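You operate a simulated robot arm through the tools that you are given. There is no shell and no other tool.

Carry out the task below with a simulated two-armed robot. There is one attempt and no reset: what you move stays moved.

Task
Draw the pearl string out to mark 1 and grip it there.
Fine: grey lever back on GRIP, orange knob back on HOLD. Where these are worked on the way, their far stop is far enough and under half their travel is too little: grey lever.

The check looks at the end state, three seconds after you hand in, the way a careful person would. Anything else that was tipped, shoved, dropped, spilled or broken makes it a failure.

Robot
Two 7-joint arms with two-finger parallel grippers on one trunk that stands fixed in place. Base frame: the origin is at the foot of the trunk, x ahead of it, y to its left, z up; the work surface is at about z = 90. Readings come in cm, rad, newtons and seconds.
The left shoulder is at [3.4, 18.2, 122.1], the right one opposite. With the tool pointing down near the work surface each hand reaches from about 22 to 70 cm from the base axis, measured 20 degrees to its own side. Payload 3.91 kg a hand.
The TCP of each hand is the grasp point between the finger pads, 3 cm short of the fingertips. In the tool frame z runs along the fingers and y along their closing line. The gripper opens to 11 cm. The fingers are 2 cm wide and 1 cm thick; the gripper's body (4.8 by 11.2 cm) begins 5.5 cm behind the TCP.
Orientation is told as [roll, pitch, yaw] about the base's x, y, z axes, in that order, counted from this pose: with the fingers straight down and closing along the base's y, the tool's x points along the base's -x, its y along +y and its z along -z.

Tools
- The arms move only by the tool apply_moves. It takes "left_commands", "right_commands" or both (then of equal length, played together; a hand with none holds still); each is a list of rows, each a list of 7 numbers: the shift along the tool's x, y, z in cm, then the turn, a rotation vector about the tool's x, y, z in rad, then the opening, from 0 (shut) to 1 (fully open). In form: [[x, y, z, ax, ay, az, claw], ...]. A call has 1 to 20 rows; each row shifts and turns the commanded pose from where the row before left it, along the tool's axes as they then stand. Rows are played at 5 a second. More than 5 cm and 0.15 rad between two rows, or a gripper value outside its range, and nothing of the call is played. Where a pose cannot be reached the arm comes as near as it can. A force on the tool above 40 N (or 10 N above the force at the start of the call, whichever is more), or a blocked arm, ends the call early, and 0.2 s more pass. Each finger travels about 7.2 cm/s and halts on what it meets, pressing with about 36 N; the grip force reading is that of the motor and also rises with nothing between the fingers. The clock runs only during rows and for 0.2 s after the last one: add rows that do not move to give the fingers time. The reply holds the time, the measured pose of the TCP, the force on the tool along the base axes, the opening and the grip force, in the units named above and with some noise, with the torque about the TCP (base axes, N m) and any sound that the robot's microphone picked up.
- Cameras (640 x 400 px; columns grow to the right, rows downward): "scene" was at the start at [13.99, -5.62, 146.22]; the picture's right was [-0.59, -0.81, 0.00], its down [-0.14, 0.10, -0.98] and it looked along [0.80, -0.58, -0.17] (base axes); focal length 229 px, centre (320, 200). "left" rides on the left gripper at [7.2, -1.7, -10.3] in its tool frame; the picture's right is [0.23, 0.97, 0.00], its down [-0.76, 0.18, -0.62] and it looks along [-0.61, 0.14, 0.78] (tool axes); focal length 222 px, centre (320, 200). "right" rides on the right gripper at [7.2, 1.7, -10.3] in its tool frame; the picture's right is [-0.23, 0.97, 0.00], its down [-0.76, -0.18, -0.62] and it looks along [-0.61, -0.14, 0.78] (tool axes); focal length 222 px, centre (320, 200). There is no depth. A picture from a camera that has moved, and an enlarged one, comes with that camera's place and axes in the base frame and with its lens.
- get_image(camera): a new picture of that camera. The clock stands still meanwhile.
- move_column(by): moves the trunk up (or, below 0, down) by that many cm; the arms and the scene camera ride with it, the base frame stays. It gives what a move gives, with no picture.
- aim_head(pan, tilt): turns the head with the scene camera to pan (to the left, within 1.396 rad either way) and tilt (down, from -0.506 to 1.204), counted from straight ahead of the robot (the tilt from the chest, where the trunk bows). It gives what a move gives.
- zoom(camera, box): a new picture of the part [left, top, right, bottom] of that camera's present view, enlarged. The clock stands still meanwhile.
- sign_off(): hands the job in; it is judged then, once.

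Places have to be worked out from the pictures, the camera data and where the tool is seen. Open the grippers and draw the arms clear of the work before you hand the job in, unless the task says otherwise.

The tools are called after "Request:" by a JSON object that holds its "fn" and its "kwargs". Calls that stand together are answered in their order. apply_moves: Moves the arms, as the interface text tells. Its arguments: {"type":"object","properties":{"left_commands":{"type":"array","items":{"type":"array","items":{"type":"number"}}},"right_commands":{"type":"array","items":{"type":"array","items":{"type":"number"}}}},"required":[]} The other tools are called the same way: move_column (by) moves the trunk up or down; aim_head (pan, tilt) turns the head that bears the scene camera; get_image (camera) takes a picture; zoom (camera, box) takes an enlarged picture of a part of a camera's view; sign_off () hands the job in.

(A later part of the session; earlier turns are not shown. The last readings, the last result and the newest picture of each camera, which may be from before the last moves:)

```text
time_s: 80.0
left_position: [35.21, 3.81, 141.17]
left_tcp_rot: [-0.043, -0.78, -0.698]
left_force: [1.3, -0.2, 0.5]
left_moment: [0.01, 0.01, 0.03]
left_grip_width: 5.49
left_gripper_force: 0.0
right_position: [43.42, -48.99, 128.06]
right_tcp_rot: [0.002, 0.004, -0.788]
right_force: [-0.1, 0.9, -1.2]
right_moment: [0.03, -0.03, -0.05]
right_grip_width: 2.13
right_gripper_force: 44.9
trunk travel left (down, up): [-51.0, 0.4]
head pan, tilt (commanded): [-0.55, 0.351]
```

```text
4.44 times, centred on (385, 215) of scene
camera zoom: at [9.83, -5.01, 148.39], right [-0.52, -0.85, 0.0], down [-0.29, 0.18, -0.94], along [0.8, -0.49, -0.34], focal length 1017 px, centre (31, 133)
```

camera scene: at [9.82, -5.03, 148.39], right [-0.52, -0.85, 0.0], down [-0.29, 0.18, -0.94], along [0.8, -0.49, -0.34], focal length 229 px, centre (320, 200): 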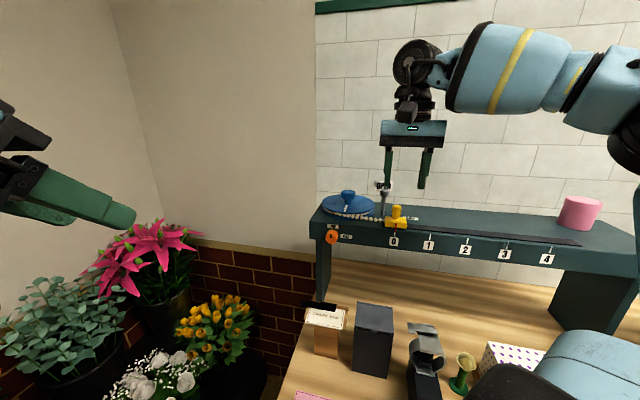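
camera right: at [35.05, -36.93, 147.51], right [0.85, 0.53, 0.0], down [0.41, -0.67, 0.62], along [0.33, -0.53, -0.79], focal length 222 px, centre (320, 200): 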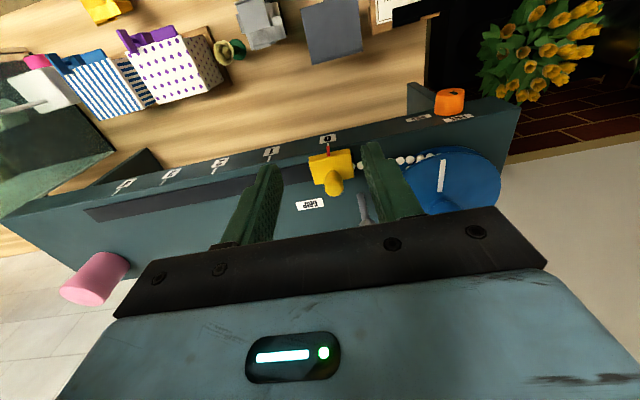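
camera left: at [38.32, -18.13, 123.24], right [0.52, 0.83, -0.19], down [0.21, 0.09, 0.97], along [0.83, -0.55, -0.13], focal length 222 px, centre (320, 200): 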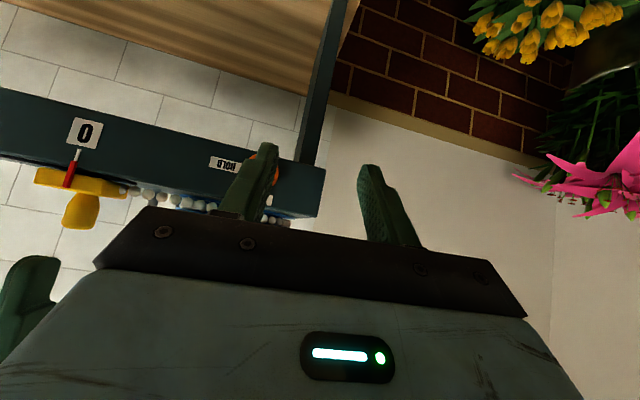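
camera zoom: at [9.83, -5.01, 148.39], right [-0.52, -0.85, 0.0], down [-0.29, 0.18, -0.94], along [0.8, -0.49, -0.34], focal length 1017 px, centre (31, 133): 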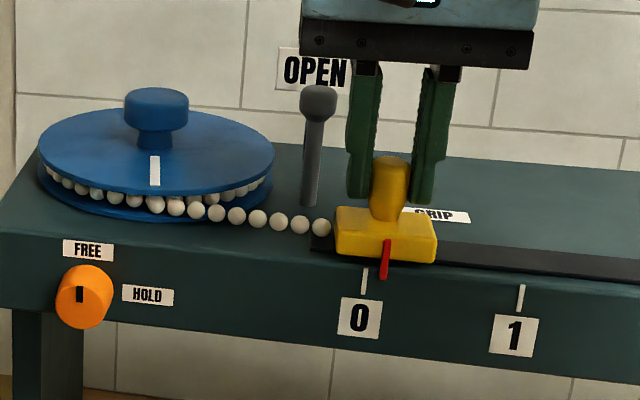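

The slider moves freely and the drum turns with it. I draw on by 6 cm at a calm pace.

Request:
{"fn": "apply_moves", "kwargs": {"right_commands": [[0, -0.5, 0, 0, 0, 0, 0.1], [0, -0.6, 0, 0, 0, 0, 0.1], [0, -0.6, 0, 0, 0, 0, 0.1], [0, -0.6, 0, 0, 0, 0, 0.1], [0, -0.6, 0, 0, 0, 0, 0.1], [0, -0.6, 0, 0, 0, 0, 0.1], [0, -0.6, 0, 0, 0, 0, 0.1], [0, -0.6, 0, 0, 0, 0, 0.1], [0, -0.6, 0, 0, 0, 0, 0.1], [0, -0.5, 0, 0, 0, 0, 0.1], [0, 0, 0, 0, 0, 0, 0.1]]}}

Request:
{"fn": "zoom", "kwargs": {"camera": "scene", "box": [380, 190, 480, 260]}}

Request:
{"fn": "get_image", "kwargs": {"camera": "right"}}

```text
time_s: 82.4
left_position: [35.12, 3.9, 141.06]
left_tcp_rot: [-0.041, -0.778, -0.698]
left_force: [-0.6, -0.3, -0.4]
left_moment: [0.0, 0.0, 0.02]
left_grip_width: 5.49
left_gripper_force: 0.1
right_position: [39.25, -53.09, 128.03]
right_tcp_rot: [0.0, 0.002, -0.786]
right_force: [-1.0, 1.1, -1.2]
right_moment: [0.42, 0.48, 0.02]
right_grip_width: 2.11
right_gripper_force: 44.7
trunk travel left (down, up): [-51.0, 0.4]
head pan, tilt (commanded): [-0.55, 0.351]
```

```text
5.71 times, centred on (430, 225) of scene
camera zoom: at [9.82, -5.02, 148.4], right [-0.52, -0.85, 0.0], down [-0.29, 0.18, -0.94], along [0.8, -0.49, -0.34], focal length 1308 px, centre (-309, 57)
```

zoom: 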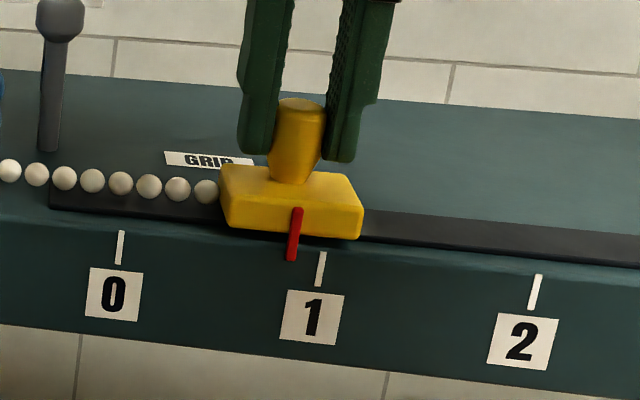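

```text
taken
camera right: at [35.34, -46.87, 138.42], right [0.85, 0.53, 0.0], down [0.41, -0.67, 0.62], along [0.33, -0.53, -0.78], focal length 222 px, centre (320, 200)
```

right: 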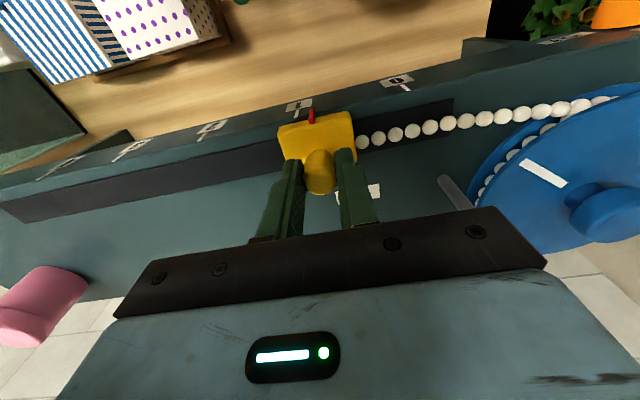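

The pointer is about 1.2 cm short of mark 1 with no pull-back force. I move 1.15 cm more and compare.

Request:
{"fn": "apply_moves", "kwargs": {"right_commands": [[0, -0.4, 0, 0, 0, 0, 0.1], [0, -0.4, 0, 0, 0, 0, 0.1], [0, -0.35, 0, 0, 0, 0, 0.1], [0, 0, 0, 0, 0, 0, 0.1], [0, 0, 0, 0, 0, 0, 0.1]]}}

Request:
{"fn": "zoom", "kwargs": {"camera": "scene", "box": [412, 212, 452, 252]}}

Request:
{"fn": "zoom", "kwargs": {"camera": "right", "box": [270, 80, 370, 150]}}

```text
time_s: 83.6
left_position: [35.17, 3.83, 141.07]
left_tcp_rot: [-0.042, -0.779, -0.699]
left_force: [-0.1, 0.0, 0.9]
left_moment: [-0.01, 0.01, -0.03]
left_grip_width: 5.52
left_gripper_force: 0.1
right_position: [38.42, -53.93, 128.08]
right_tcp_rot: [0.001, 0.002, -0.787]
right_force: [0.2, 0.5, -3.2]
right_moment: [-0.13, -0.09, 0.0]
right_grip_width: 2.12
right_gripper_force: 45.2
trunk travel left (down, up): [-51.0, 0.4]
head pan, tilt (commanded): [-0.55, 0.351]
```

```text
10.00 times, centred on (432, 232) of scene
camera zoom: at [9.83, -5.02, 148.39], right [-0.52, -0.85, 0.0], down [-0.29, 0.18, -0.94], along [0.8, -0.49, -0.34], focal length 2288 px, centre (-800, -120)
```

zoom: 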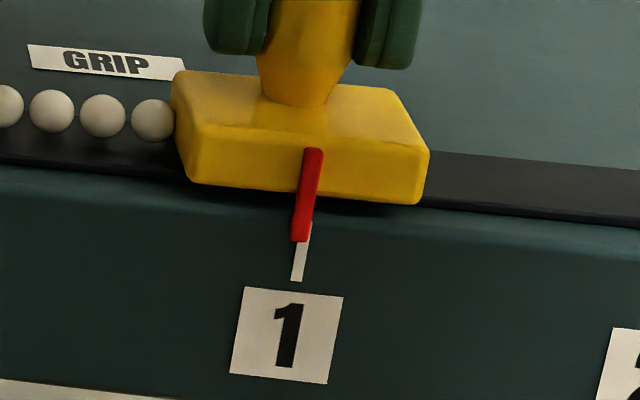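

```text
5.71 times, centred on (320, 115) of right
camera zoom: at [34.56, -47.66, 138.42], right [0.85, 0.53, 0.0], down [0.41, -0.67, 0.62], along [0.33, -0.53, -0.78], focal length 1269 px, centre (320, 686)
```

zoom: 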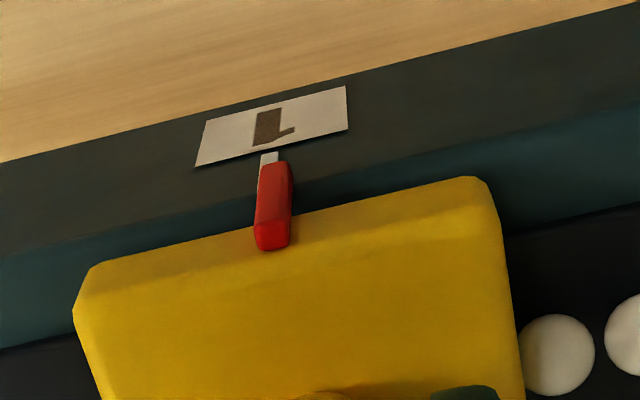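

Both views show the pointer still about 0.2 cm short compared with how it sat at 0. I add 0.18 cm.

Request:
{"fn": "apply_moves", "kwargs": {"right_commands": [[0, -0.09, 0, 0, 0, 0, 0.1], [0, -0.09, 0, 0, 0, 0, 0.1], [0, 0, 0, 0, 0, 0, 0.1], [0, 0, 0, 0, 0, 0, 0.1]]}}

Request:
{"fn": "zoom", "kwargs": {"camera": "scene", "box": [412, 212, 452, 252]}}

Request:
{"fn": "zoom", "kwargs": {"camera": "right", "box": [270, 80, 370, 150]}}

```text
time_s: 84.6
left_position: [35.13, 3.81, 141.1]
left_tcp_rot: [-0.042, -0.78, -0.698]
left_force: [-0.4, 0.4, -0.4]
left_moment: [-0.02, 0.02, 0.02]
left_grip_width: 5.51
left_gripper_force: 0.1
right_position: [38.34, -54.07, 128.11]
right_tcp_rot: [-0.001, 0.005, -0.787]
right_force: [-1.0, 2.0, -5.8]
right_moment: [-0.04, -0.01, -0.02]
right_grip_width: 2.11
right_gripper_force: 45.0
trunk travel left (down, up): [-51.0, 0.4]
head pan, tilt (commanded): [-0.55, 0.351]
```

```text
10.00 times, centred on (432, 232) of scene
camera zoom: at [9.83, -5.02, 148.39], right [-0.52, -0.85, 0.0], down [-0.29, 0.18, -0.94], along [0.8, -0.49, -0.34], focal length 2288 px, centre (-800, -120)
```

zoom: 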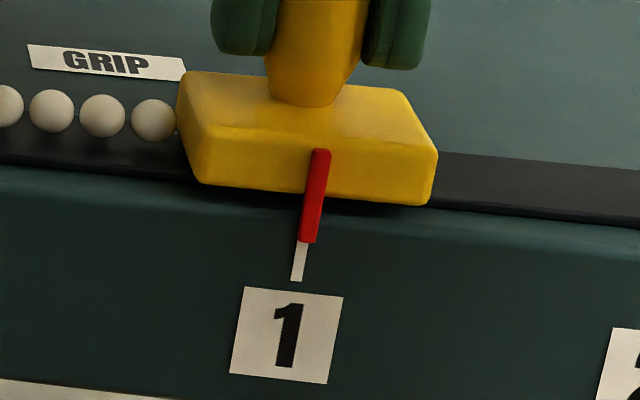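

```text
5.71 times, centred on (320, 115) of right
camera zoom: at [34.44, -47.79, 138.43], right [0.85, 0.53, 0.0], down [0.41, -0.67, 0.62], along [0.33, -0.53, -0.78], focal length 1269 px, centre (320, 686)
```

zoom: 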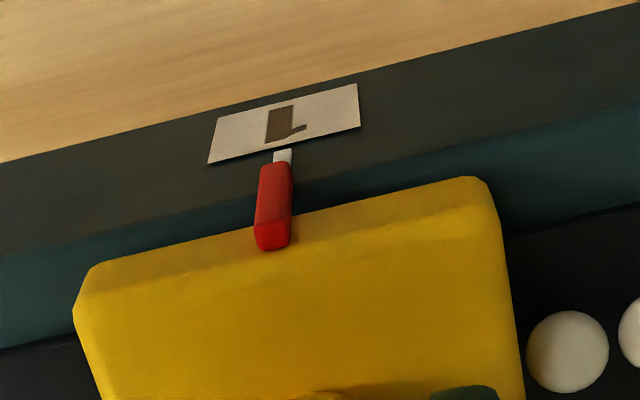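

Now the pointer sits over mark 1 just as it sat over mark 0, in both views, and there is no pull along the track. I release the slider gently and rise, then check that it stays.

Request:
{"fn": "apply_moves", "kwargs": {"right_commands": [[0, 0, 0, 0, 0, 0, 0.2], [0, 0, 0, 0, 0, 0, 0.25], [0, 0, 0, 0, 0, 0, 0.33], [0, 0, 0, 0, 0, 0, 0.38], [0, 0, -1.5, 0, 0, 0, 0.38], [0, 0, -3, 0, 0, 0, 0.38], [0, 0, -3, 0, 0, 0, 0.38], [0, 0, 0, 0, 0, 0, 0.38]]}}

Request:
{"fn": "zoom", "kwargs": {"camera": "scene", "box": [412, 212, 452, 252]}}

Request:
{"fn": "zoom", "kwargs": {"camera": "scene", "box": [310, 170, 480, 270]}}

```text
time_s: 86.4
left_position: [35.31, 3.85, 141.1]
left_tcp_rot: [-0.043, -0.78, -0.698]
left_force: [0.5, -0.2, 0.3]
left_moment: [-0.01, -0.01, 0.01]
left_grip_width: 5.52
left_gripper_force: 0.0
right_position: [38.29, -54.1, 135.66]
right_tcp_rot: [0.0, 0.004, -0.788]
right_force: [-0.9, -0.8, -0.3]
right_moment: [0.01, -0.02, 0.01]
right_grip_width: 4.18
right_gripper_force: 0.0
trunk travel left (down, up): [-51.0, 0.4]
head pan, tilt (commanded): [-0.55, 0.351]
```

```text
10.00 times, centred on (432, 232) of scene
camera zoom: at [9.84, -5.05, 148.39], right [-0.52, -0.85, 0.0], down [-0.29, 0.18, -0.94], along [0.8, -0.49, -0.34], focal length 2288 px, centre (-800, -120)
```

zoom: 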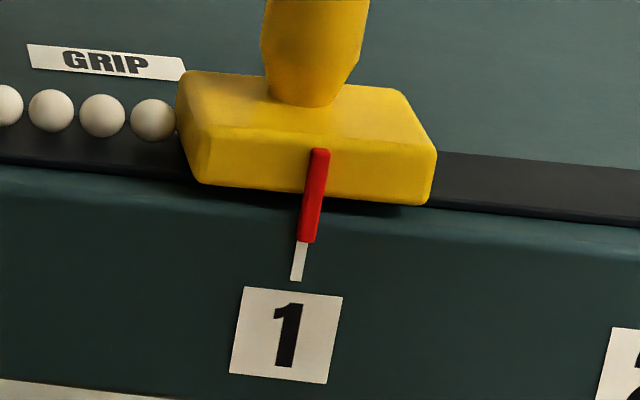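

```text
3.76 times, centred on (395, 220) of scene
camera zoom: at [9.84, -5.05, 148.39], right [-0.52, -0.85, 0.0], down [-0.29, 0.18, -0.94], along [0.8, -0.49, -0.34], focal length 862 px, centre (38, 125)
```

zoom: 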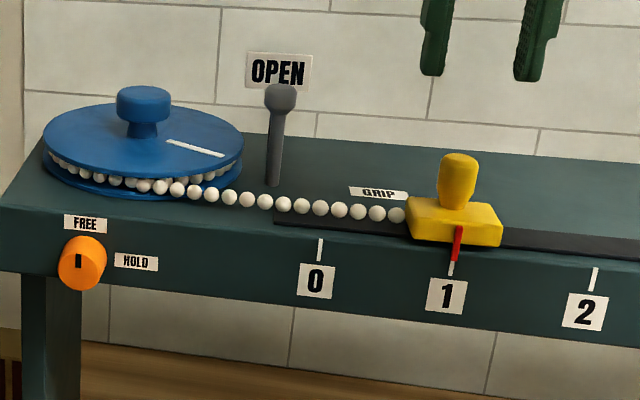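

The slider holds on mark 1, the lever is on OPEN and the knob on FREE. Next I take the fork over the upright lever to tip it back to GRIP.

Request:
{"fn": "apply_moves", "kwargs": {"right_commands": [[-1.28, 2.84, 0, 0, 0, 0, 0.35], [-1.28, 2.84, 0, 0, 0, 0, 0.35], [-1.28, 2.84, 0, 0, 0, 0, 0.35], [-1.28, 2.84, 0, 0, 0, 0, 0.35], [0, 0, 0, 0, 0, 0, 0.35], [0, 0, 0, 0, 0, 0, 0.35]]}}

Request:
{"fn": "zoom", "kwargs": {"camera": "right", "box": [230, 90, 430, 220]}}

Request:
{"fn": "zoom", "kwargs": {"camera": "scene", "box": [330, 150, 450, 250]}}

```text
time_s: 87.8
left_position: [35.27, 3.73, 141.15]
left_tcp_rot: [-0.042, -0.78, -0.699]
left_force: [-0.2, -0.4, 0.0]
left_moment: [0.04, 0.02, -0.02]
left_grip_width: 5.5
left_gripper_force: 0.1
right_position: [50.11, -49.64, 135.61]
right_tcp_rot: [0.002, 0.003, -0.788]
right_force: [-0.7, 0.7, 0.7]
right_moment: [0.01, 0.02, -0.01]
right_grip_width: 3.86
right_gripper_force: 0.0
trunk travel left (down, up): [-51.0, 0.4]
head pan, tilt (commanded): [-0.55, 0.351]
```

```text
3.08 times, centred on (330, 155) of right
camera zoom: at [46.17, -43.28, 145.9], right [0.85, 0.53, 0.0], down [0.41, -0.67, 0.62], along [0.33, -0.53, -0.78], focal length 684 px, centre (289, 338)
```

zoom: 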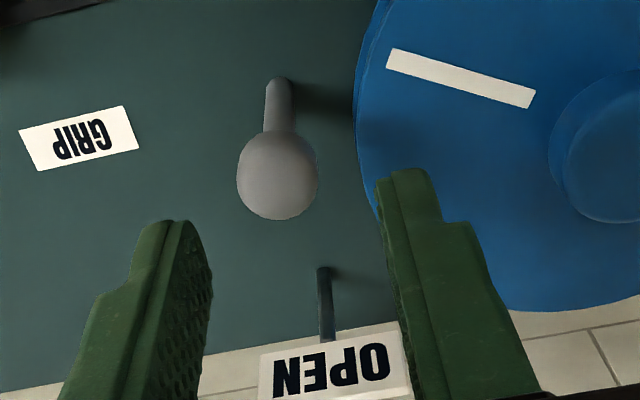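

```text
4.00 times, centred on (390, 200) of scene
camera zoom: at [9.86, -4.97, 148.4], right [-0.52, -0.85, 0.0], down [-0.29, 0.18, -0.94], along [0.8, -0.49, -0.34], focal length 915 px, centre (40, 200)
```

zoom: 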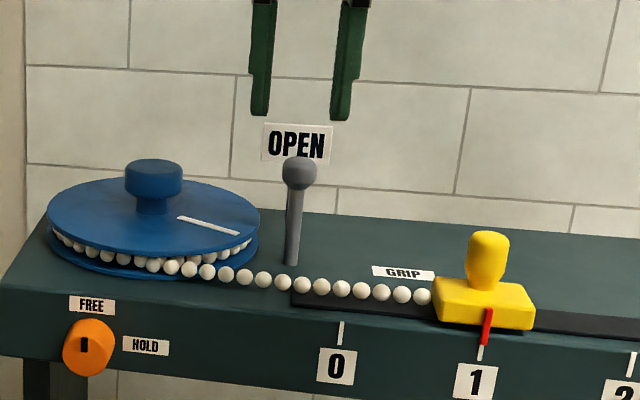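

The lever ball is at u 0.0, v 70.8, well between the fingers. I lower the fork around it and push along the track toward GRIP.

Request:
{"fn": "apply_moves", "kwargs": {"right_commands": [[-0.2, 0, 2.35, 0, 0, 0, 0.35], [0, 0, 2.35, 0, 0, 0, 0.35], [0, 0, 0, 0, 0, 0, 0.35], [0, -0.4, 0, 0, 0, 0, 0.35], [0, -0.4, 0, 0, 0, 0, 0.35], [0, -0.4, 0, 0, 0, 0, 0.35], [0, -0.4, 0.05, 0, 0, 0, 0.35], [0, -0.4, 0.05, 0, 0, 0, 0.35], [0, -0.4, 0.05, 0, 0, 0, 0.35], [0, 0, 0, 0, 0, 0, 0.35]]}}

Request:
{"fn": "zoom", "kwargs": {"camera": "right", "box": [230, 90, 430, 220]}}

Request:
{"fn": "zoom", "kwargs": {"camera": "scene", "box": [330, 150, 450, 250]}}

```text
time_s: 90.0
left_position: [35.13, 3.92, 141.13]
left_tcp_rot: [-0.041, -0.781, -0.698]
left_force: [0.4, 0.4, -0.3]
left_moment: [0.0, -0.02, -0.01]
left_grip_width: 5.51
left_gripper_force: 0.0
right_position: [48.45, -51.62, 130.8]
right_tcp_rot: [0.001, 0.003, -0.786]
right_force: [0.3, 0.0, -0.7]
right_moment: [-0.01, 0.0, 0.04]
right_grip_width: 3.84
right_gripper_force: 0.0
trunk travel left (down, up): [-51.0, 0.4]
head pan, tilt (commanded): [-0.55, 0.351]
```

```text
3.08 times, centred on (330, 155) of right
camera zoom: at [44.49, -45.24, 141.1], right [0.85, 0.53, 0.0], down [0.41, -0.67, 0.62], along [0.33, -0.53, -0.78], focal length 684 px, centre (289, 338)
```

zoom: 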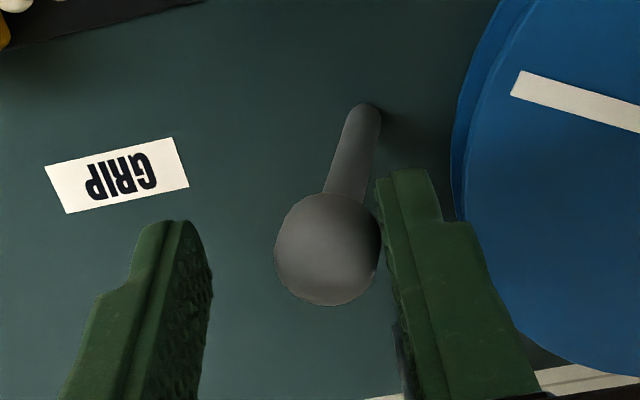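

```text
4.00 times, centred on (390, 200) of scene
camera zoom: at [9.83, -5.0, 148.39], right [-0.52, -0.85, 0.0], down [-0.29, 0.18, -0.94], along [0.8, -0.49, -0.34], focal length 915 px, centre (40, 200)
```

zoom: 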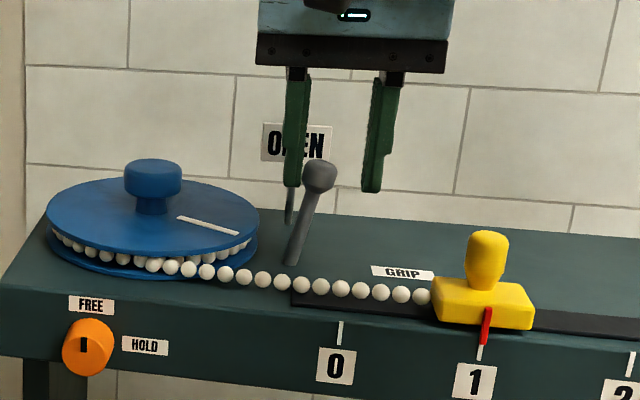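

The lever is tipping toward GRIP without resistance. I continue, lowering slightly to follow the ball.

Request:
{"fn": "apply_moves", "kwargs": {"right_commands": [[0, -0.4, 0.1, 0, 0, 0, 0.35], [0, -0.4, 0.1, 0, 0, 0, 0.35], [0, -0.4, 0.12, 0, 0, 0, 0.35], [0, -0.4, 0.12, 0, 0, 0, 0.35], [0, 0, 0, 0, 0, 0, 0.35]]}}

Request:
{"fn": "zoom", "kwargs": {"camera": "right", "box": [230, 90, 430, 220]}}

Request:
{"fn": "zoom", "kwargs": {"camera": "scene", "box": [330, 150, 450, 250]}}

```text
time_s: 91.2
left_position: [35.22, 3.84, 141.1]
left_tcp_rot: [-0.042, -0.78, -0.699]
left_force: [0.3, 0.2, 0.5]
left_moment: [0.01, -0.03, 0.01]
left_grip_width: 5.5
left_gripper_force: 0.1
right_position: [47.38, -52.56, 130.37]
right_tcp_rot: [0.0, 0.003, -0.787]
right_force: [0.4, -0.1, -0.2]
right_moment: [-0.03, 0.02, 0.0]
right_grip_width: 3.87
right_gripper_force: 0.1
trunk travel left (down, up): [-51.0, 0.4]
head pan, tilt (commanded): [-0.55, 0.351]
```

```text
3.08 times, centred on (330, 155) of right
camera zoom: at [43.37, -46.31, 140.61], right [0.85, 0.53, 0.0], down [0.41, -0.67, 0.62], along [0.33, -0.53, -0.78], focal length 684 px, centre (289, 338)
```

zoom: 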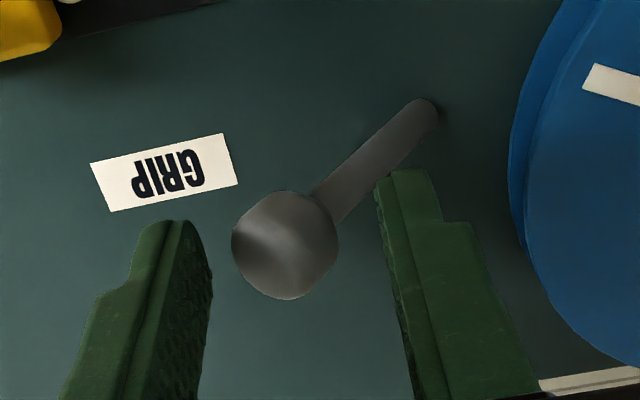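

```text
4.00 times, centred on (390, 200) of scene
camera zoom: at [9.84, -5.0, 148.39], right [-0.52, -0.85, 0.0], down [-0.29, 0.18, -0.94], along [0.8, -0.49, -0.34], focal length 915 px, centre (40, 200)
```

zoom: 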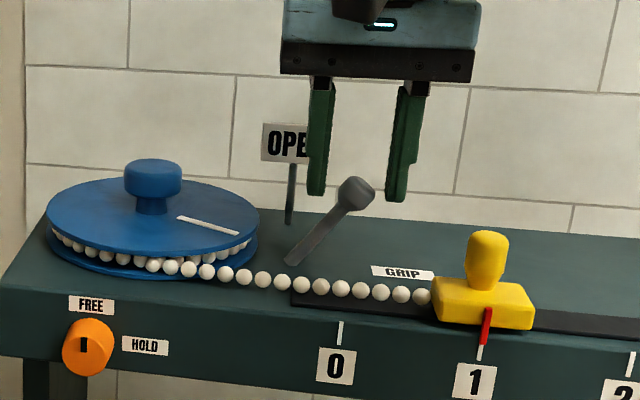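

The lever has snapped over to GRIP. I nudge it lightly once to make sure it rests on its stop.

Request:
{"fn": "apply_moves", "kwargs": {"right_commands": [[0, -0.4, 0, 0, 0, 0, 0.35], [0, -0.4, 0, 0, 0, 0, 0.35], [0, -0.3, 0, 0, 0, 0, 0.35], [0, 0, 0, 0, 0, 0, 0.35]]}}

Request:
{"fn": "zoom", "kwargs": {"camera": "scene", "box": [330, 150, 450, 250]}}

Request:
{"fn": "zoom", "kwargs": {"camera": "right", "box": [230, 90, 430, 220]}}

```text
time_s: 92.2
left_position: [35.1, 3.86, 141.14]
left_tcp_rot: [-0.043, -0.781, -0.697]
left_force: [0.2, 0.1, -0.4]
left_moment: [0.0, 0.0, -0.01]
left_grip_width: 5.49
left_gripper_force: 0.1
right_position: [46.63, -53.32, 130.35]
right_tcp_rot: [0.0, 0.005, -0.786]
right_force: [1.5, 1.7, 0.9]
right_moment: [0.05, -0.09, 0.01]
right_grip_width: 3.98
right_gripper_force: 1.3
trunk travel left (down, up): [-51.0, 0.4]
head pan, tilt (commanded): [-0.55, 0.351]
```

```text
4.00 times, centred on (390, 200) of scene
camera zoom: at [9.86, -4.98, 148.39], right [-0.52, -0.85, 0.0], down [-0.29, 0.18, -0.94], along [0.8, -0.49, -0.34], focal length 915 px, centre (40, 200)
```

zoom: 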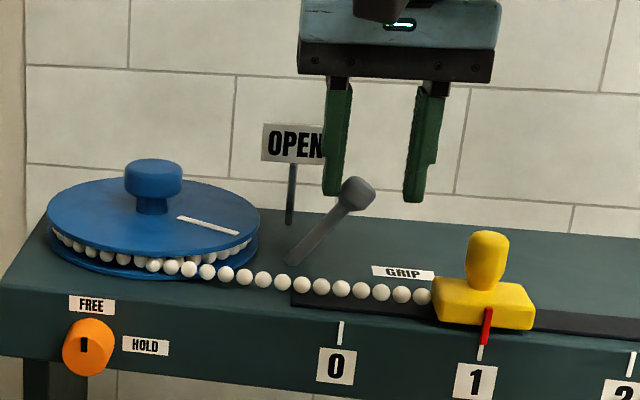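

```text
3.08 times, centred on (330, 155) of right
camera zoom: at [42.65, -47.09, 140.65], right [0.85, 0.53, 0.0], down [0.41, -0.67, 0.62], along [0.33, -0.53, -0.78], focal length 684 px, centre (289, 338)
```

zoom: 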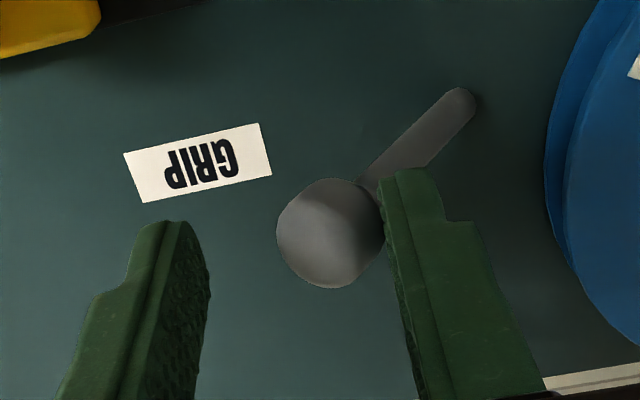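

The lever rests firmly on GRIP and the slider is unmoved at 1. I back the fork off, rise and draw clear of the bench toward the knob's side.

Request:
{"fn": "apply_moves", "kwargs": {"right_commands": [[0, 0.6, 0, 0, 0, 0, 0.35], [0, 0, -3, 0, 0, 0, 0.4], [0, 0, -3, 0, 0, 0, 0.5], [3.2, 0, 0, 0, 0, 0, 0.5], [3.2, 0, 0, 0, 0, 0, 0.5], [3.2, 0, 0, 0, 0, 0, 0.5], [3.1, 0, 0, 0, 0, 0, 0.5], [0, 0, 0, 0, 0, 0, 0.5]]}}

Request:
{"fn": "apply_moves", "kwargs": {"right_commands": [[0.86, 2.34, 1.77, 0, -0.112, 0, 0.5], [1.05, 2.34, 1.66, 0, -0.112, 0, 0.5], [1.23, 2.34, 1.53, 0, -0.112, 0, 0.5], [1.4, 2.34, 1.39, 0, -0.112, 0, 0.5], [1.54, 2.34, 1.22, 0, -0.112, 0, 0.5], [1.67, 2.34, 1.04, 0, -0.112, 0, 0.5], [1.78, 2.34, 0.85, 0, -0.112, 0, 0.5], [0, 0, 0, 0, 0, 0, 0.5]]}}

Request:
{"fn": "get_image", "kwargs": {"camera": "right"}}

Request:
{"fn": "get_image", "kwargs": {"camera": "scene"}}

```text
time_s: 94.0
left_position: [35.26, 3.86, 141.11]
left_tcp_rot: [-0.043, -0.78, -0.698]
left_force: [0.1, 0.3, 0.1]
left_moment: [-0.02, 0.05, -0.01]
left_grip_width: 5.49
left_gripper_force: 0.1
right_position: [37.99, -43.92, 136.31]
right_tcp_rot: [-0.001, 0.003, -0.786]
right_force: [0.5, 0.6, -0.1]
right_moment: [0.01, 0.02, -0.02]
right_grip_width: 5.49
right_gripper_force: 0.1
trunk travel left (down, up): [-51.0, 0.4]
head pan, tilt (commanded): [-0.55, 0.351]
```

```text
time_s: 95.8
left_position: [35.13, 3.9, 141.13]
left_tcp_rot: [-0.041, -0.779, -0.7]
left_force: [-0.7, 0.6, 0.9]
left_moment: [0.02, 0.02, 0.02]
left_grip_width: 5.52
left_gripper_force: 0.0
right_position: [45.46, -28.18, 124.16]
right_tcp_rot: [0.003, -0.783, -0.788]
right_force: [-0.4, 0.3, -0.1]
right_moment: [0.01, -0.02, 0.03]
right_grip_width: 5.51
right_gripper_force: 0.1
trunk travel left (down, up): [-51.0, 0.4]
head pan, tilt (commanded): [-0.55, 0.351]
```

```text
taken
camera right: at [37.72, -18.18, 126.31], right [0.8, 0.57, 0.16], down [-0.06, -0.2, 0.98], along [0.59, -0.8, -0.13], focal length 222 px, centre (320, 200)
```

right: 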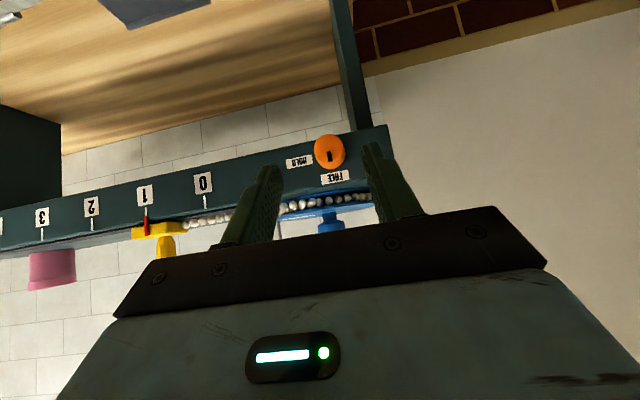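

```text
taken
camera scene: at [9.71, -5.04, 148.41], right [-0.52, -0.85, 0.0], down [-0.29, 0.18, -0.94], along [0.8, -0.49, -0.34], focal length 229 px, centre (320, 200)
```

scene: 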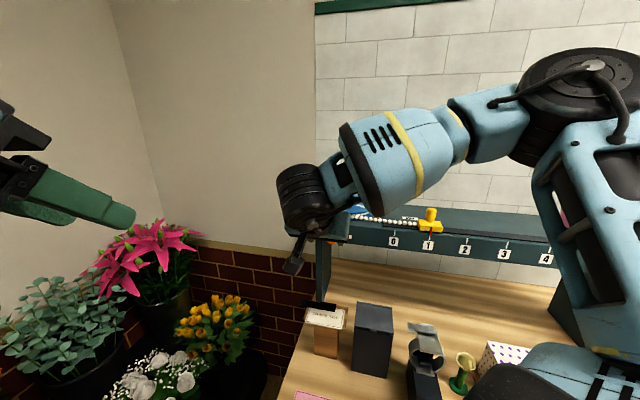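

The string, slider and lever look right, and the knob still shows FREE. I bring the slanted hand in line with the knob and roll it to -26°, ready for the quarter turn back to HOLD.

Request:
{"fn": "apply_moves", "kwargs": {"right_commands": [[-0.215, 0.1, 2.26, 0, 0, 0, 0.5], [-0.215, 0.11, 2.26, 0, 0, 0, 0.5], [0.01, 0.264, 0.01, 0.0803, 0, -0.0803, 0.5], [0.01, 0.264, 0.01, 0.0803, 0, -0.0803, 0.5], [0.01, 0.264, 0.01, 0.0803, 0, -0.0803, 0.5], [0.01, 0.264, 0.01, 0.0803, 0, -0.0803, 0.5], [0, 0, 0, 0, 0, 0, 0.5], [0, 0, 0, 0, 0, 0, 0.5]]}}

Request:
{"fn": "zoom", "kwargs": {"camera": "right", "box": [220, 100, 440, 230]}}

```text
time_s: 97.6
left_position: [35.17, 3.91, 141.11]
left_tcp_rot: [-0.042, -0.779, -0.698]
left_force: [0.0, 0.4, 0.7]
left_moment: [0.03, 0.02, -0.03]
left_grip_width: 5.5
left_gripper_force: 0.1
right_position: [48.69, -29.72, 120.96]
right_tcp_rot: [-0.603, -0.683, -0.375]
right_force: [-0.7, 0.1, 0.6]
right_moment: [-0.01, -0.02, 0.02]
right_grip_width: 5.5
right_gripper_force: 0.0
trunk travel left (down, up): [-51.0, 0.4]
head pan, tilt (commanded): [-0.55, 0.351]
```

```text
2.91 times, centred on (330, 165) of right
camera zoom: at [41.67, -19.18, 122.12], right [0.78, 0.55, -0.28], down [0.26, 0.12, 0.96], along [0.56, -0.82, -0.05], focal length 646 px, centre (291, 302)
```

zoom: 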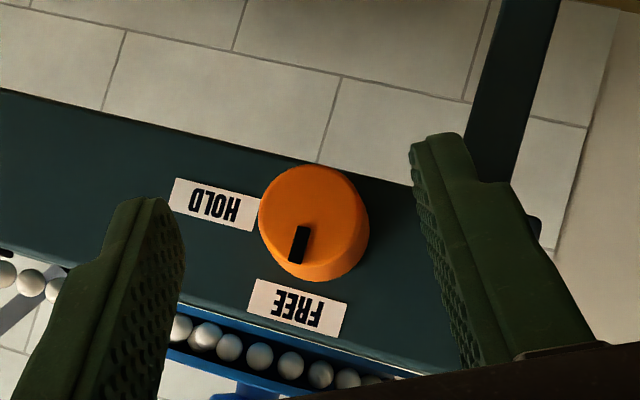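

On axis with no reach complaint. I advance around the knob and close.

Request:
{"fn": "apply_moves", "kwargs": {"right_commands": [[-0.743, 0, 0.93, 0, 0, 0, 0.5], [-0.743, 0, 0.93, 0, 0, 0, 0.5], [-0.743, 0, 0.93, 0, 0, 0, 0.5], [0, 0, 0, 0, 0, 0, 0.5]]}}

Request:
{"fn": "zoom", "kwargs": {"camera": "right", "box": [220, 100, 440, 230]}}

```text
time_s: 98.6
left_position: [35.16, 3.91, 141.15]
left_tcp_rot: [-0.041, -0.78, -0.7]
left_force: [0.3, 0.0, 0.2]
left_moment: [-0.01, 0.0, 0.0]
left_grip_width: 5.5
left_gripper_force: 0.1
right_position: [51.11, -32.29, 120.48]
right_tcp_rot: [-0.601, -0.683, -0.374]
right_force: [-0.1, 0.4, -0.2]
right_moment: [0.0, -0.01, 0.0]
right_grip_width: 5.51
right_gripper_force: 0.1
trunk travel left (down, up): [-51.0, 0.4]
head pan, tilt (commanded): [-0.55, 0.351]
```

```text
2.91 times, centred on (330, 165) of right
camera zoom: at [44.03, -21.83, 121.76], right [0.78, 0.55, -0.28], down [0.26, 0.12, 0.96], along [0.56, -0.82, -0.05], focal length 646 px, centre (291, 302)
```

zoom: 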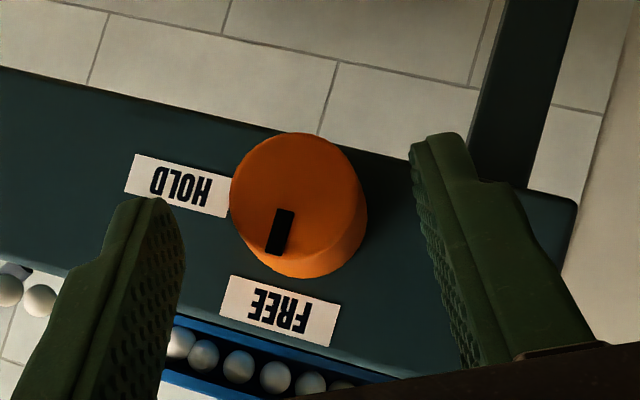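

Same placing as on the first turn. I close on the knob and turn back toward HOLD, four steps first.

Request:
{"fn": "apply_moves", "kwargs": {"right_commands": [[0, 0, 0, 0, 0, 0, 0.4], [0, 0, 0, 0, 0, 0, 0.33], [0, 0, 0, 0, 0, 0, 0.28], [0, 0, 0, 0, 0, 0, 0.2], [0, 0, 0, 0, 0, 0, 0.1], [0, 0, 0, 0, 0, 0, 0.1], [0.011, -0.242, 0.011, -0.0926, 0, 0.0926, 0.1], [0.011, -0.242, 0.011, -0.0926, 0, 0.0926, 0.1], [0.011, -0.242, 0.011, -0.0926, 0, 0.0926, 0.1], [0.011, -0.242, 0.011, -0.0926, 0, 0.0926, 0.1], [0, 0, 0, 0, 0, 0, 0.1]]}}

Request:
{"fn": "zoom", "kwargs": {"camera": "right", "box": [220, 100, 440, 230]}}

```text
time_s: 101.0
left_position: [35.25, 3.87, 141.24]
left_tcp_rot: [-0.043, -0.782, -0.698]
left_force: [0.3, 0.4, 0.2]
left_moment: [0.02, 0.0, -0.02]
left_grip_width: 5.49
left_gripper_force: 0.0
right_position: [50.49, -32.89, 120.63]
right_tcp_rot: [0.101, -0.779, -0.859]
right_force: [0.7, 1.6, -0.7]
right_moment: [0.23, 0.19, 0.06]
right_grip_width: 2.96
right_gripper_force: 44.8
trunk travel left (down, up): [-51.0, 0.4]
head pan, tilt (commanded): [-0.55, 0.351]
```

```text
2.91 times, centred on (330, 165) of right
camera zoom: at [42.69, -23.14, 122.99], right [0.79, 0.56, 0.23], down [-0.1, -0.25, 0.96], along [0.6, -0.79, -0.14], focal length 646 px, centre (291, 302)
```

zoom: 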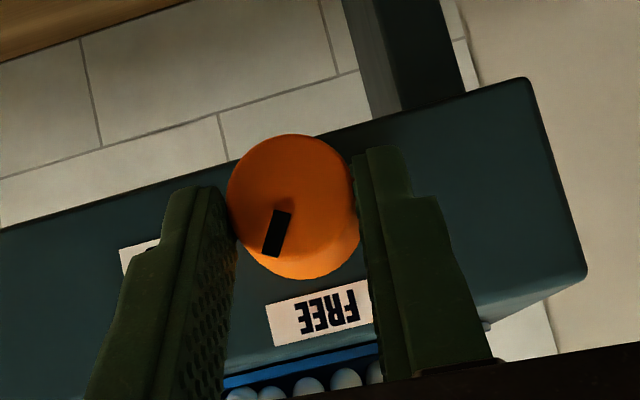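

The knob turns along with low forces, about 30° done. I continue four more steps.

Request:
{"fn": "apply_moves", "kwargs": {"right_commands": [[0.011, -0.242, 0.011, -0.0926, 0, 0.0926, 0.1], [0.011, -0.242, 0.011, -0.0926, 0, 0.0926, 0.1], [0.011, -0.242, 0.011, -0.0926, 0, 0.0926, 0.1], [0.011, -0.242, 0.011, -0.0926, 0, 0.0926, 0.1], [0, 0, 0, 0, 0, 0, 0.1]]}}

Request:
{"fn": "zoom", "kwargs": {"camera": "right", "box": [220, 100, 440, 230]}}

```text
time_s: 102.2
left_position: [35.3, 3.95, 141.21]
left_tcp_rot: [-0.043, -0.781, -0.698]
left_force: [0.4, -0.2, -0.1]
left_moment: [0.0, -0.02, 0.02]
left_grip_width: 5.52
left_gripper_force: 0.0
right_position: [49.79, -33.6, 120.35]
right_tcp_rot: [0.761, -0.623, -1.297]
right_force: [-2.4, 2.1, -3.6]
right_moment: [-0.01, 0.06, 0.12]
right_grip_width: 2.93
right_gripper_force: 45.1
trunk travel left (down, up): [-51.0, 0.4]
head pan, tilt (commanded): [-0.55, 0.351]
```

```text
2.91 times, centred on (330, 165) of right
camera zoom: at [41.04, -24.76, 123.12], right [0.62, 0.39, 0.68], down [-0.42, -0.56, 0.71], along [0.66, -0.73, -0.19], focal length 646 px, centre (291, 302)
```

zoom: 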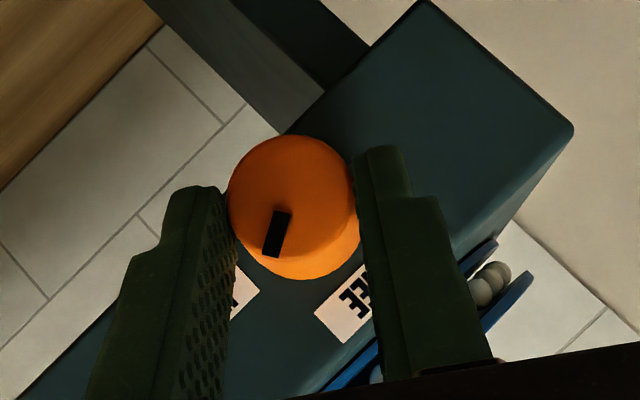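

About 60° done. I complete the last 30° to HOLD.

Request:
{"fn": "apply_moves", "kwargs": {"right_commands": [[0.011, -0.242, 0.011, -0.0926, 0, 0.0926, 0.1], [0.011, -0.242, 0.011, -0.0926, 0, 0.0926, 0.1], [0.011, -0.242, 0.011, -0.0926, 0, 0.0926, 0.1], [0.011, -0.242, 0.011, -0.0926, 0, 0.0926, 0.1], [0, 0, 0, 0, 0, 0, 0.1]]}}

Request:
{"fn": "zoom", "kwargs": {"camera": "right", "box": [220, 100, 440, 230]}}

Request:
{"fn": "zoom", "kwargs": {"camera": "scene", "box": [300, 180, 460, 270]}}

```text
time_s: 103.4
left_position: [35.28, 3.83, 141.25]
left_tcp_rot: [-0.042, -0.78, -0.697]
left_force: [-0.7, 0.4, -0.2]
left_moment: [0.0, 0.02, 0.01]
left_grip_width: 5.5
left_gripper_force: 0.1
right_position: [49.21, -34.12, 119.52]
right_tcp_rot: [1.237, -0.307, -1.518]
right_force: [-4.7, 1.1, -5.1]
right_moment: [0.04, 0.42, 0.07]
right_grip_width: 2.94
right_gripper_force: 44.9
trunk travel left (down, up): [-51.0, 0.4]
head pan, tilt (commanded): [-0.55, 0.351]
```

```text
2.91 times, centred on (330, 165) of right
camera zoom: at [39.57, -26.21, 122.09], right [0.32, 0.08, 0.95], down [-0.61, -0.75, 0.27], along [0.73, -0.66, -0.19], focal length 646 px, centre (291, 302)
```

zoom: 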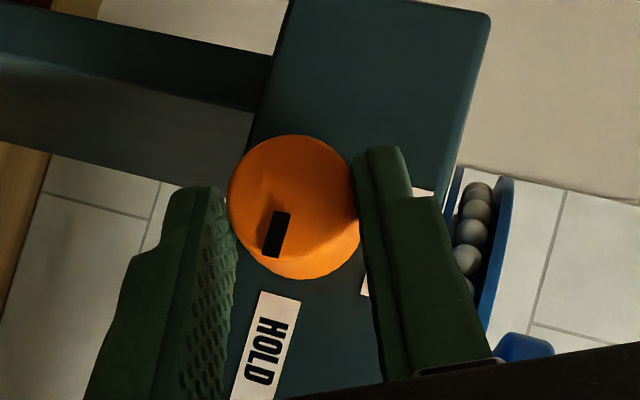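

```text
4.00 times, centred on (380, 225) of scene
camera zoom: at [9.79, -5.03, 148.39], right [-0.52, -0.85, 0.0], down [-0.29, 0.18, -0.94], along [0.8, -0.49, -0.34], focal length 915 px, centre (80, 100)
```

zoom: 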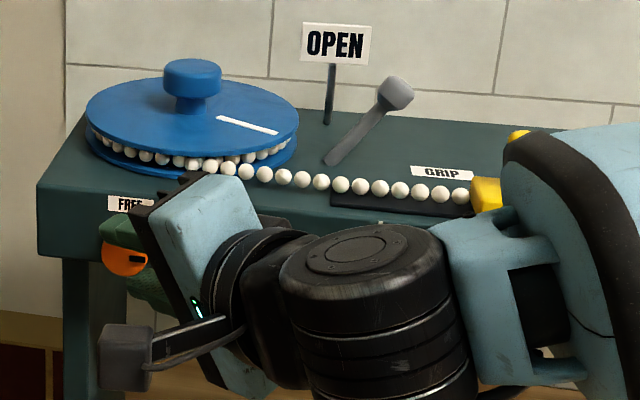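

The pointer looks close to HOLD, maybe a few degrees short as the knob slipped a little in the grip. I enlarge the scene view of it.

Request:
{"fn": "zoom", "kwargs": {"camera": "scene", "box": [318, 226, 358, 256]}}

Request:
{"fn": "zoom", "kwargs": {"camera": "right", "box": [280, 130, 350, 190]}}

```text
13.33 times, centred on (338, 241) of scene
camera zoom: at [9.79, -5.03, 148.39], right [-0.52, -0.85, 0.0], down [-0.29, 0.18, -0.94], along [0.8, -0.49, -0.34], focal length 3051 px, centre (80, -347)
```

zoom: 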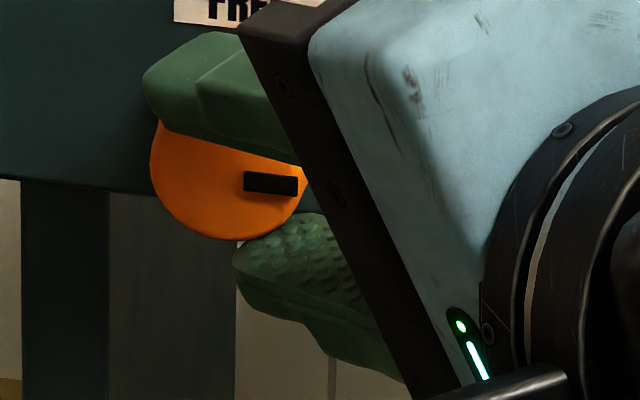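

```text
6.67 times, centred on (315, 160) of right
camera zoom: at [39.57, -26.21, 122.09], right [0.32, 0.08, 0.95], down [-0.61, -0.75, 0.27], along [0.73, -0.66, -0.19], focal length 1481 px, centre (353, 467)
```

zoom: 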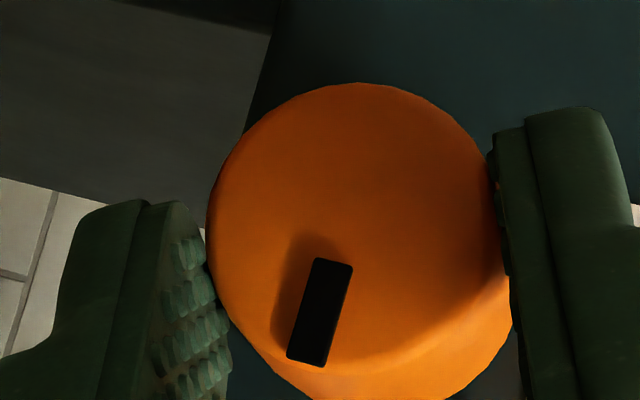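

In the scene view the pointer runs parallel to the panel's edges and label line, as it did at the start: it is on HOLD. I open the fingers, back out and compare.

Request:
{"fn": "apply_moves", "kwargs": {"right_commands": [[0, 0, 0, 0, 0, 0, 0.3], [0, 0, 0, 0, 0, 0, 0.4], [0, 0, 0, 0, 0, 0, 0.5], [0, 0, 0, 0, 0, 0, 0.5], [0.71, 0, -0.7, 0, 0, 0, 0.5], [0.71, 0, -0.7, 0, 0, 0, 0.5], [0.71, 0, -0.7, 0, 0, 0, 0.5], [0, 0, 0, 0, 0, 0, 0.5]]}}

Request:
{"fn": "zoom", "kwargs": {"camera": "right", "box": [240, 110, 440, 230]}}

Request:
{"fn": "zoom", "kwargs": {"camera": "scene", "box": [318, 222, 358, 252]}}

```text
time_s: 105.2
left_position: [35.23, 3.8, 141.03]
left_tcp_rot: [-0.042, -0.78, -0.697]
left_force: [-0.2, 0.6, -0.6]
left_moment: [-0.03, 0.02, 0.05]
left_grip_width: 5.49
left_gripper_force: 0.0
right_position: [47.3, -31.9, 119.64]
right_tcp_rot: [1.238, -0.31, -1.52]
right_force: [0.6, 0.4, -0.2]
right_moment: [-0.03, 0.01, 0.02]
right_grip_width: 5.48
right_gripper_force: 0.1
trunk travel left (down, up): [-51.0, 0.4]
head pan, tilt (commanded): [-0.55, 0.351]
```

```text
3.20 times, centred on (340, 170) of right
camera zoom: at [37.52, -24.01, 122.11], right [0.31, 0.08, 0.95], down [-0.61, -0.75, 0.27], along [0.73, -0.66, -0.19], focal length 711 px, centre (256, 296)
```

zoom: 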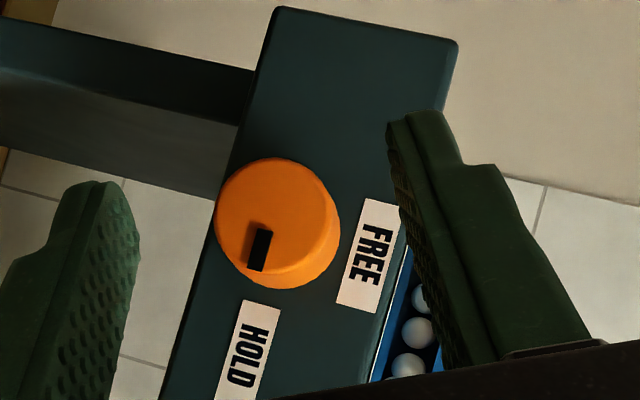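

```text
13.33 times, centred on (338, 237) of scene
camera zoom: at [9.83, -5.02, 148.39], right [-0.52, -0.85, 0.0], down [-0.29, 0.18, -0.94], along [0.8, -0.49, -0.34], focal length 3051 px, centre (80, -293)
```

zoom: 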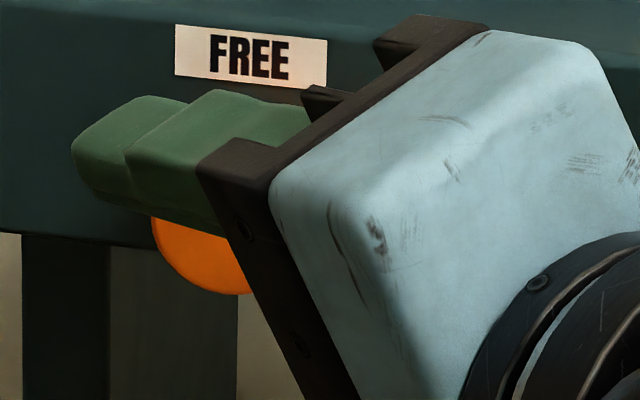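

The pointer may be 3–5° short of where it was at first. I move the hand out of the way to judge it in the clear.

Request:
{"fn": "apply_moves", "kwargs": {"right_commands": [[1.42, 0, -1.4, 0, 0, 0, 0.5], [1.42, 0, -1.4, 0, 0, 0, 0.5], [0, 2.5, 0, 0, 0, 0, 0.5], [0, 2.5, 0, 0, 0, 0, 0.5], [0, 2.5, 0, 0, 0, 0, 0.5], [0, 0, 0, 0, 0, 0, 0.5]]}}

Request:
{"fn": "zoom", "kwargs": {"camera": "scene", "box": [310, 220, 366, 255]}}

Request:
{"fn": "get_image", "kwargs": {"camera": "scene"}}

Request:
{"fn": "get_image", "kwargs": {"camera": "right"}}

```text
time_s: 106.6
left_position: [35.24, 3.78, 141.09]
left_tcp_rot: [-0.041, -0.78, -0.697]
left_force: [0.8, -0.6, -0.4]
left_moment: [-0.03, 0.05, -0.04]
left_grip_width: 5.51
left_gripper_force: 0.1
right_position: [46.87, -26.96, 126.47]
right_tcp_rot: [1.236, -0.31, -1.518]
right_force: [-0.2, 0.1, -0.6]
right_moment: [-0.03, -0.01, 0.02]
right_grip_width: 5.45
right_gripper_force: 0.1
trunk travel left (down, up): [-51.0, 0.4]
head pan, tilt (commanded): [-0.55, 0.351]
```

```text
11.43 times, centred on (338, 238) of scene
camera zoom: at [9.83, -5.04, 148.39], right [-0.52, -0.85, 0.0], down [-0.29, 0.18, -0.94], along [0.8, -0.49, -0.34], focal length 2615 px, centre (114, -229)
```

zoom: 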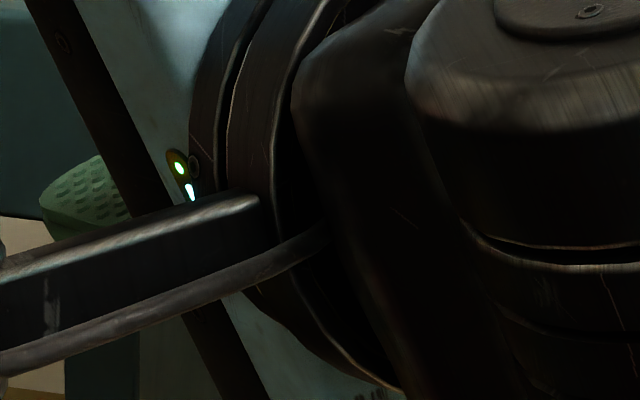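

```text
taken
camera scene: at [9.83, -5.04, 148.39], right [-0.52, -0.85, 0.0], down [-0.29, 0.18, -0.94], along [0.8, -0.49, -0.34], focal length 229 px, centre (320, 200)
```

scene: 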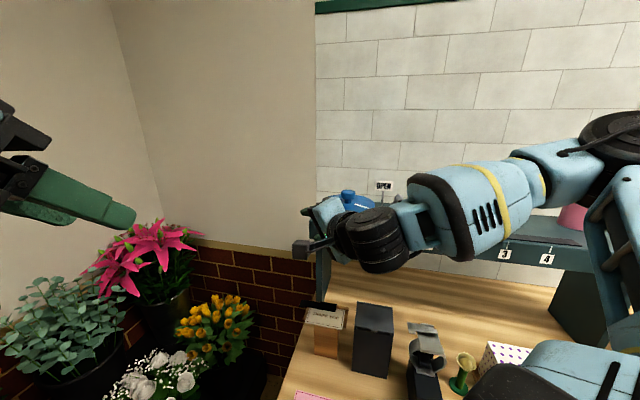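

```text
taken
camera right: at [37.16, -18.98, 128.94], right [0.31, 0.08, 0.95], down [-0.61, -0.75, 0.27], along [0.73, -0.66, -0.19], focal length 222 px, centre (320, 200)
```

right: 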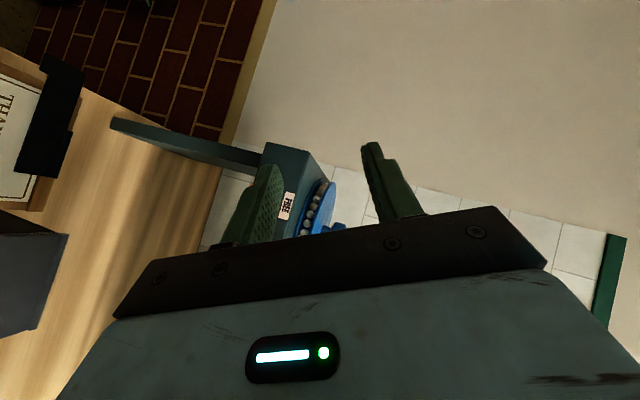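

I roll the hand back upright here; from that pose its own camera sees the knob straight on.

Request:
{"fn": "apply_moves", "kwargs": {"right_commands": [[0, 0, 0, 0.099, 0, -0.099, 0.5], [0, 0, 0, 0.099, 0, -0.099, 0.5], [0, 0, 0, 0.099, 0, -0.099, 0.5], [0, 0, 0, 0.099, 0, -0.099, 0.5], [0, 0, 0, 0.099, 0, -0.099, 0.5], [0, 0, 0, 0.099, 0, -0.099, 0.5], [0, 0, 0, 0.099, 0, -0.099, 0.5], [0, 0, 0, 0.099, 0, -0.099, 0.5], [0, 0, 0, 0, 0, 0, 0.5]]}}

Request:
{"fn": "zoom", "kwargs": {"camera": "right", "box": [260, 80, 420, 180]}}

Request:
{"fn": "get_image", "kwargs": {"camera": "scene"}}

```text
time_s: 108.6
left_position: [35.17, 3.78, 141.11]
left_tcp_rot: [-0.041, -0.78, -0.695]
left_force: [0.0, 0.4, -1.0]
left_moment: [0.01, 0.0, -0.01]
left_grip_width: 5.49
left_gripper_force: 0.0
right_position: [46.78, -26.86, 126.31]
right_tcp_rot: [-0.001, -0.78, -0.786]
right_force: [0.2, 1.0, 0.6]
right_moment: [0.01, 0.02, 0.0]
right_grip_width: 5.48
right_gripper_force: 0.1
trunk travel left (down, up): [-51.0, 0.4]
head pan, tilt (commanded): [-0.55, 0.351]
```

```text
4.00 times, centred on (340, 130) of right
camera zoom: at [39.1, -16.86, 128.65], right [0.8, 0.57, 0.16], down [-0.05, -0.2, 0.98], along [0.59, -0.8, -0.13], focal length 888 px, centre (240, 480)
```

zoom: 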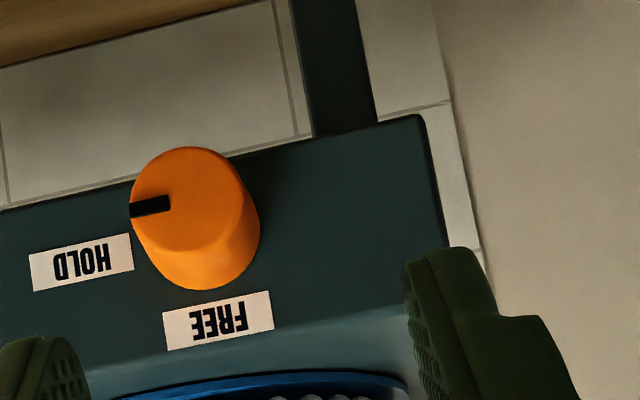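

```text
taken
camera scene: at [9.76, -5.01, 148.4], right [-0.52, -0.85, 0.0], down [-0.29, 0.18, -0.94], along [0.8, -0.49, -0.34], focal length 229 px, centre (320, 200)
```

scene: 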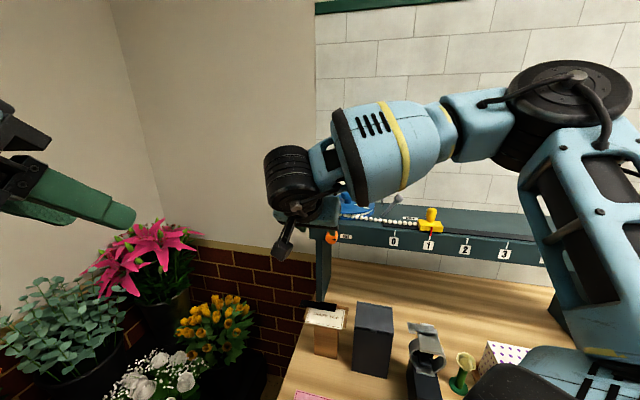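

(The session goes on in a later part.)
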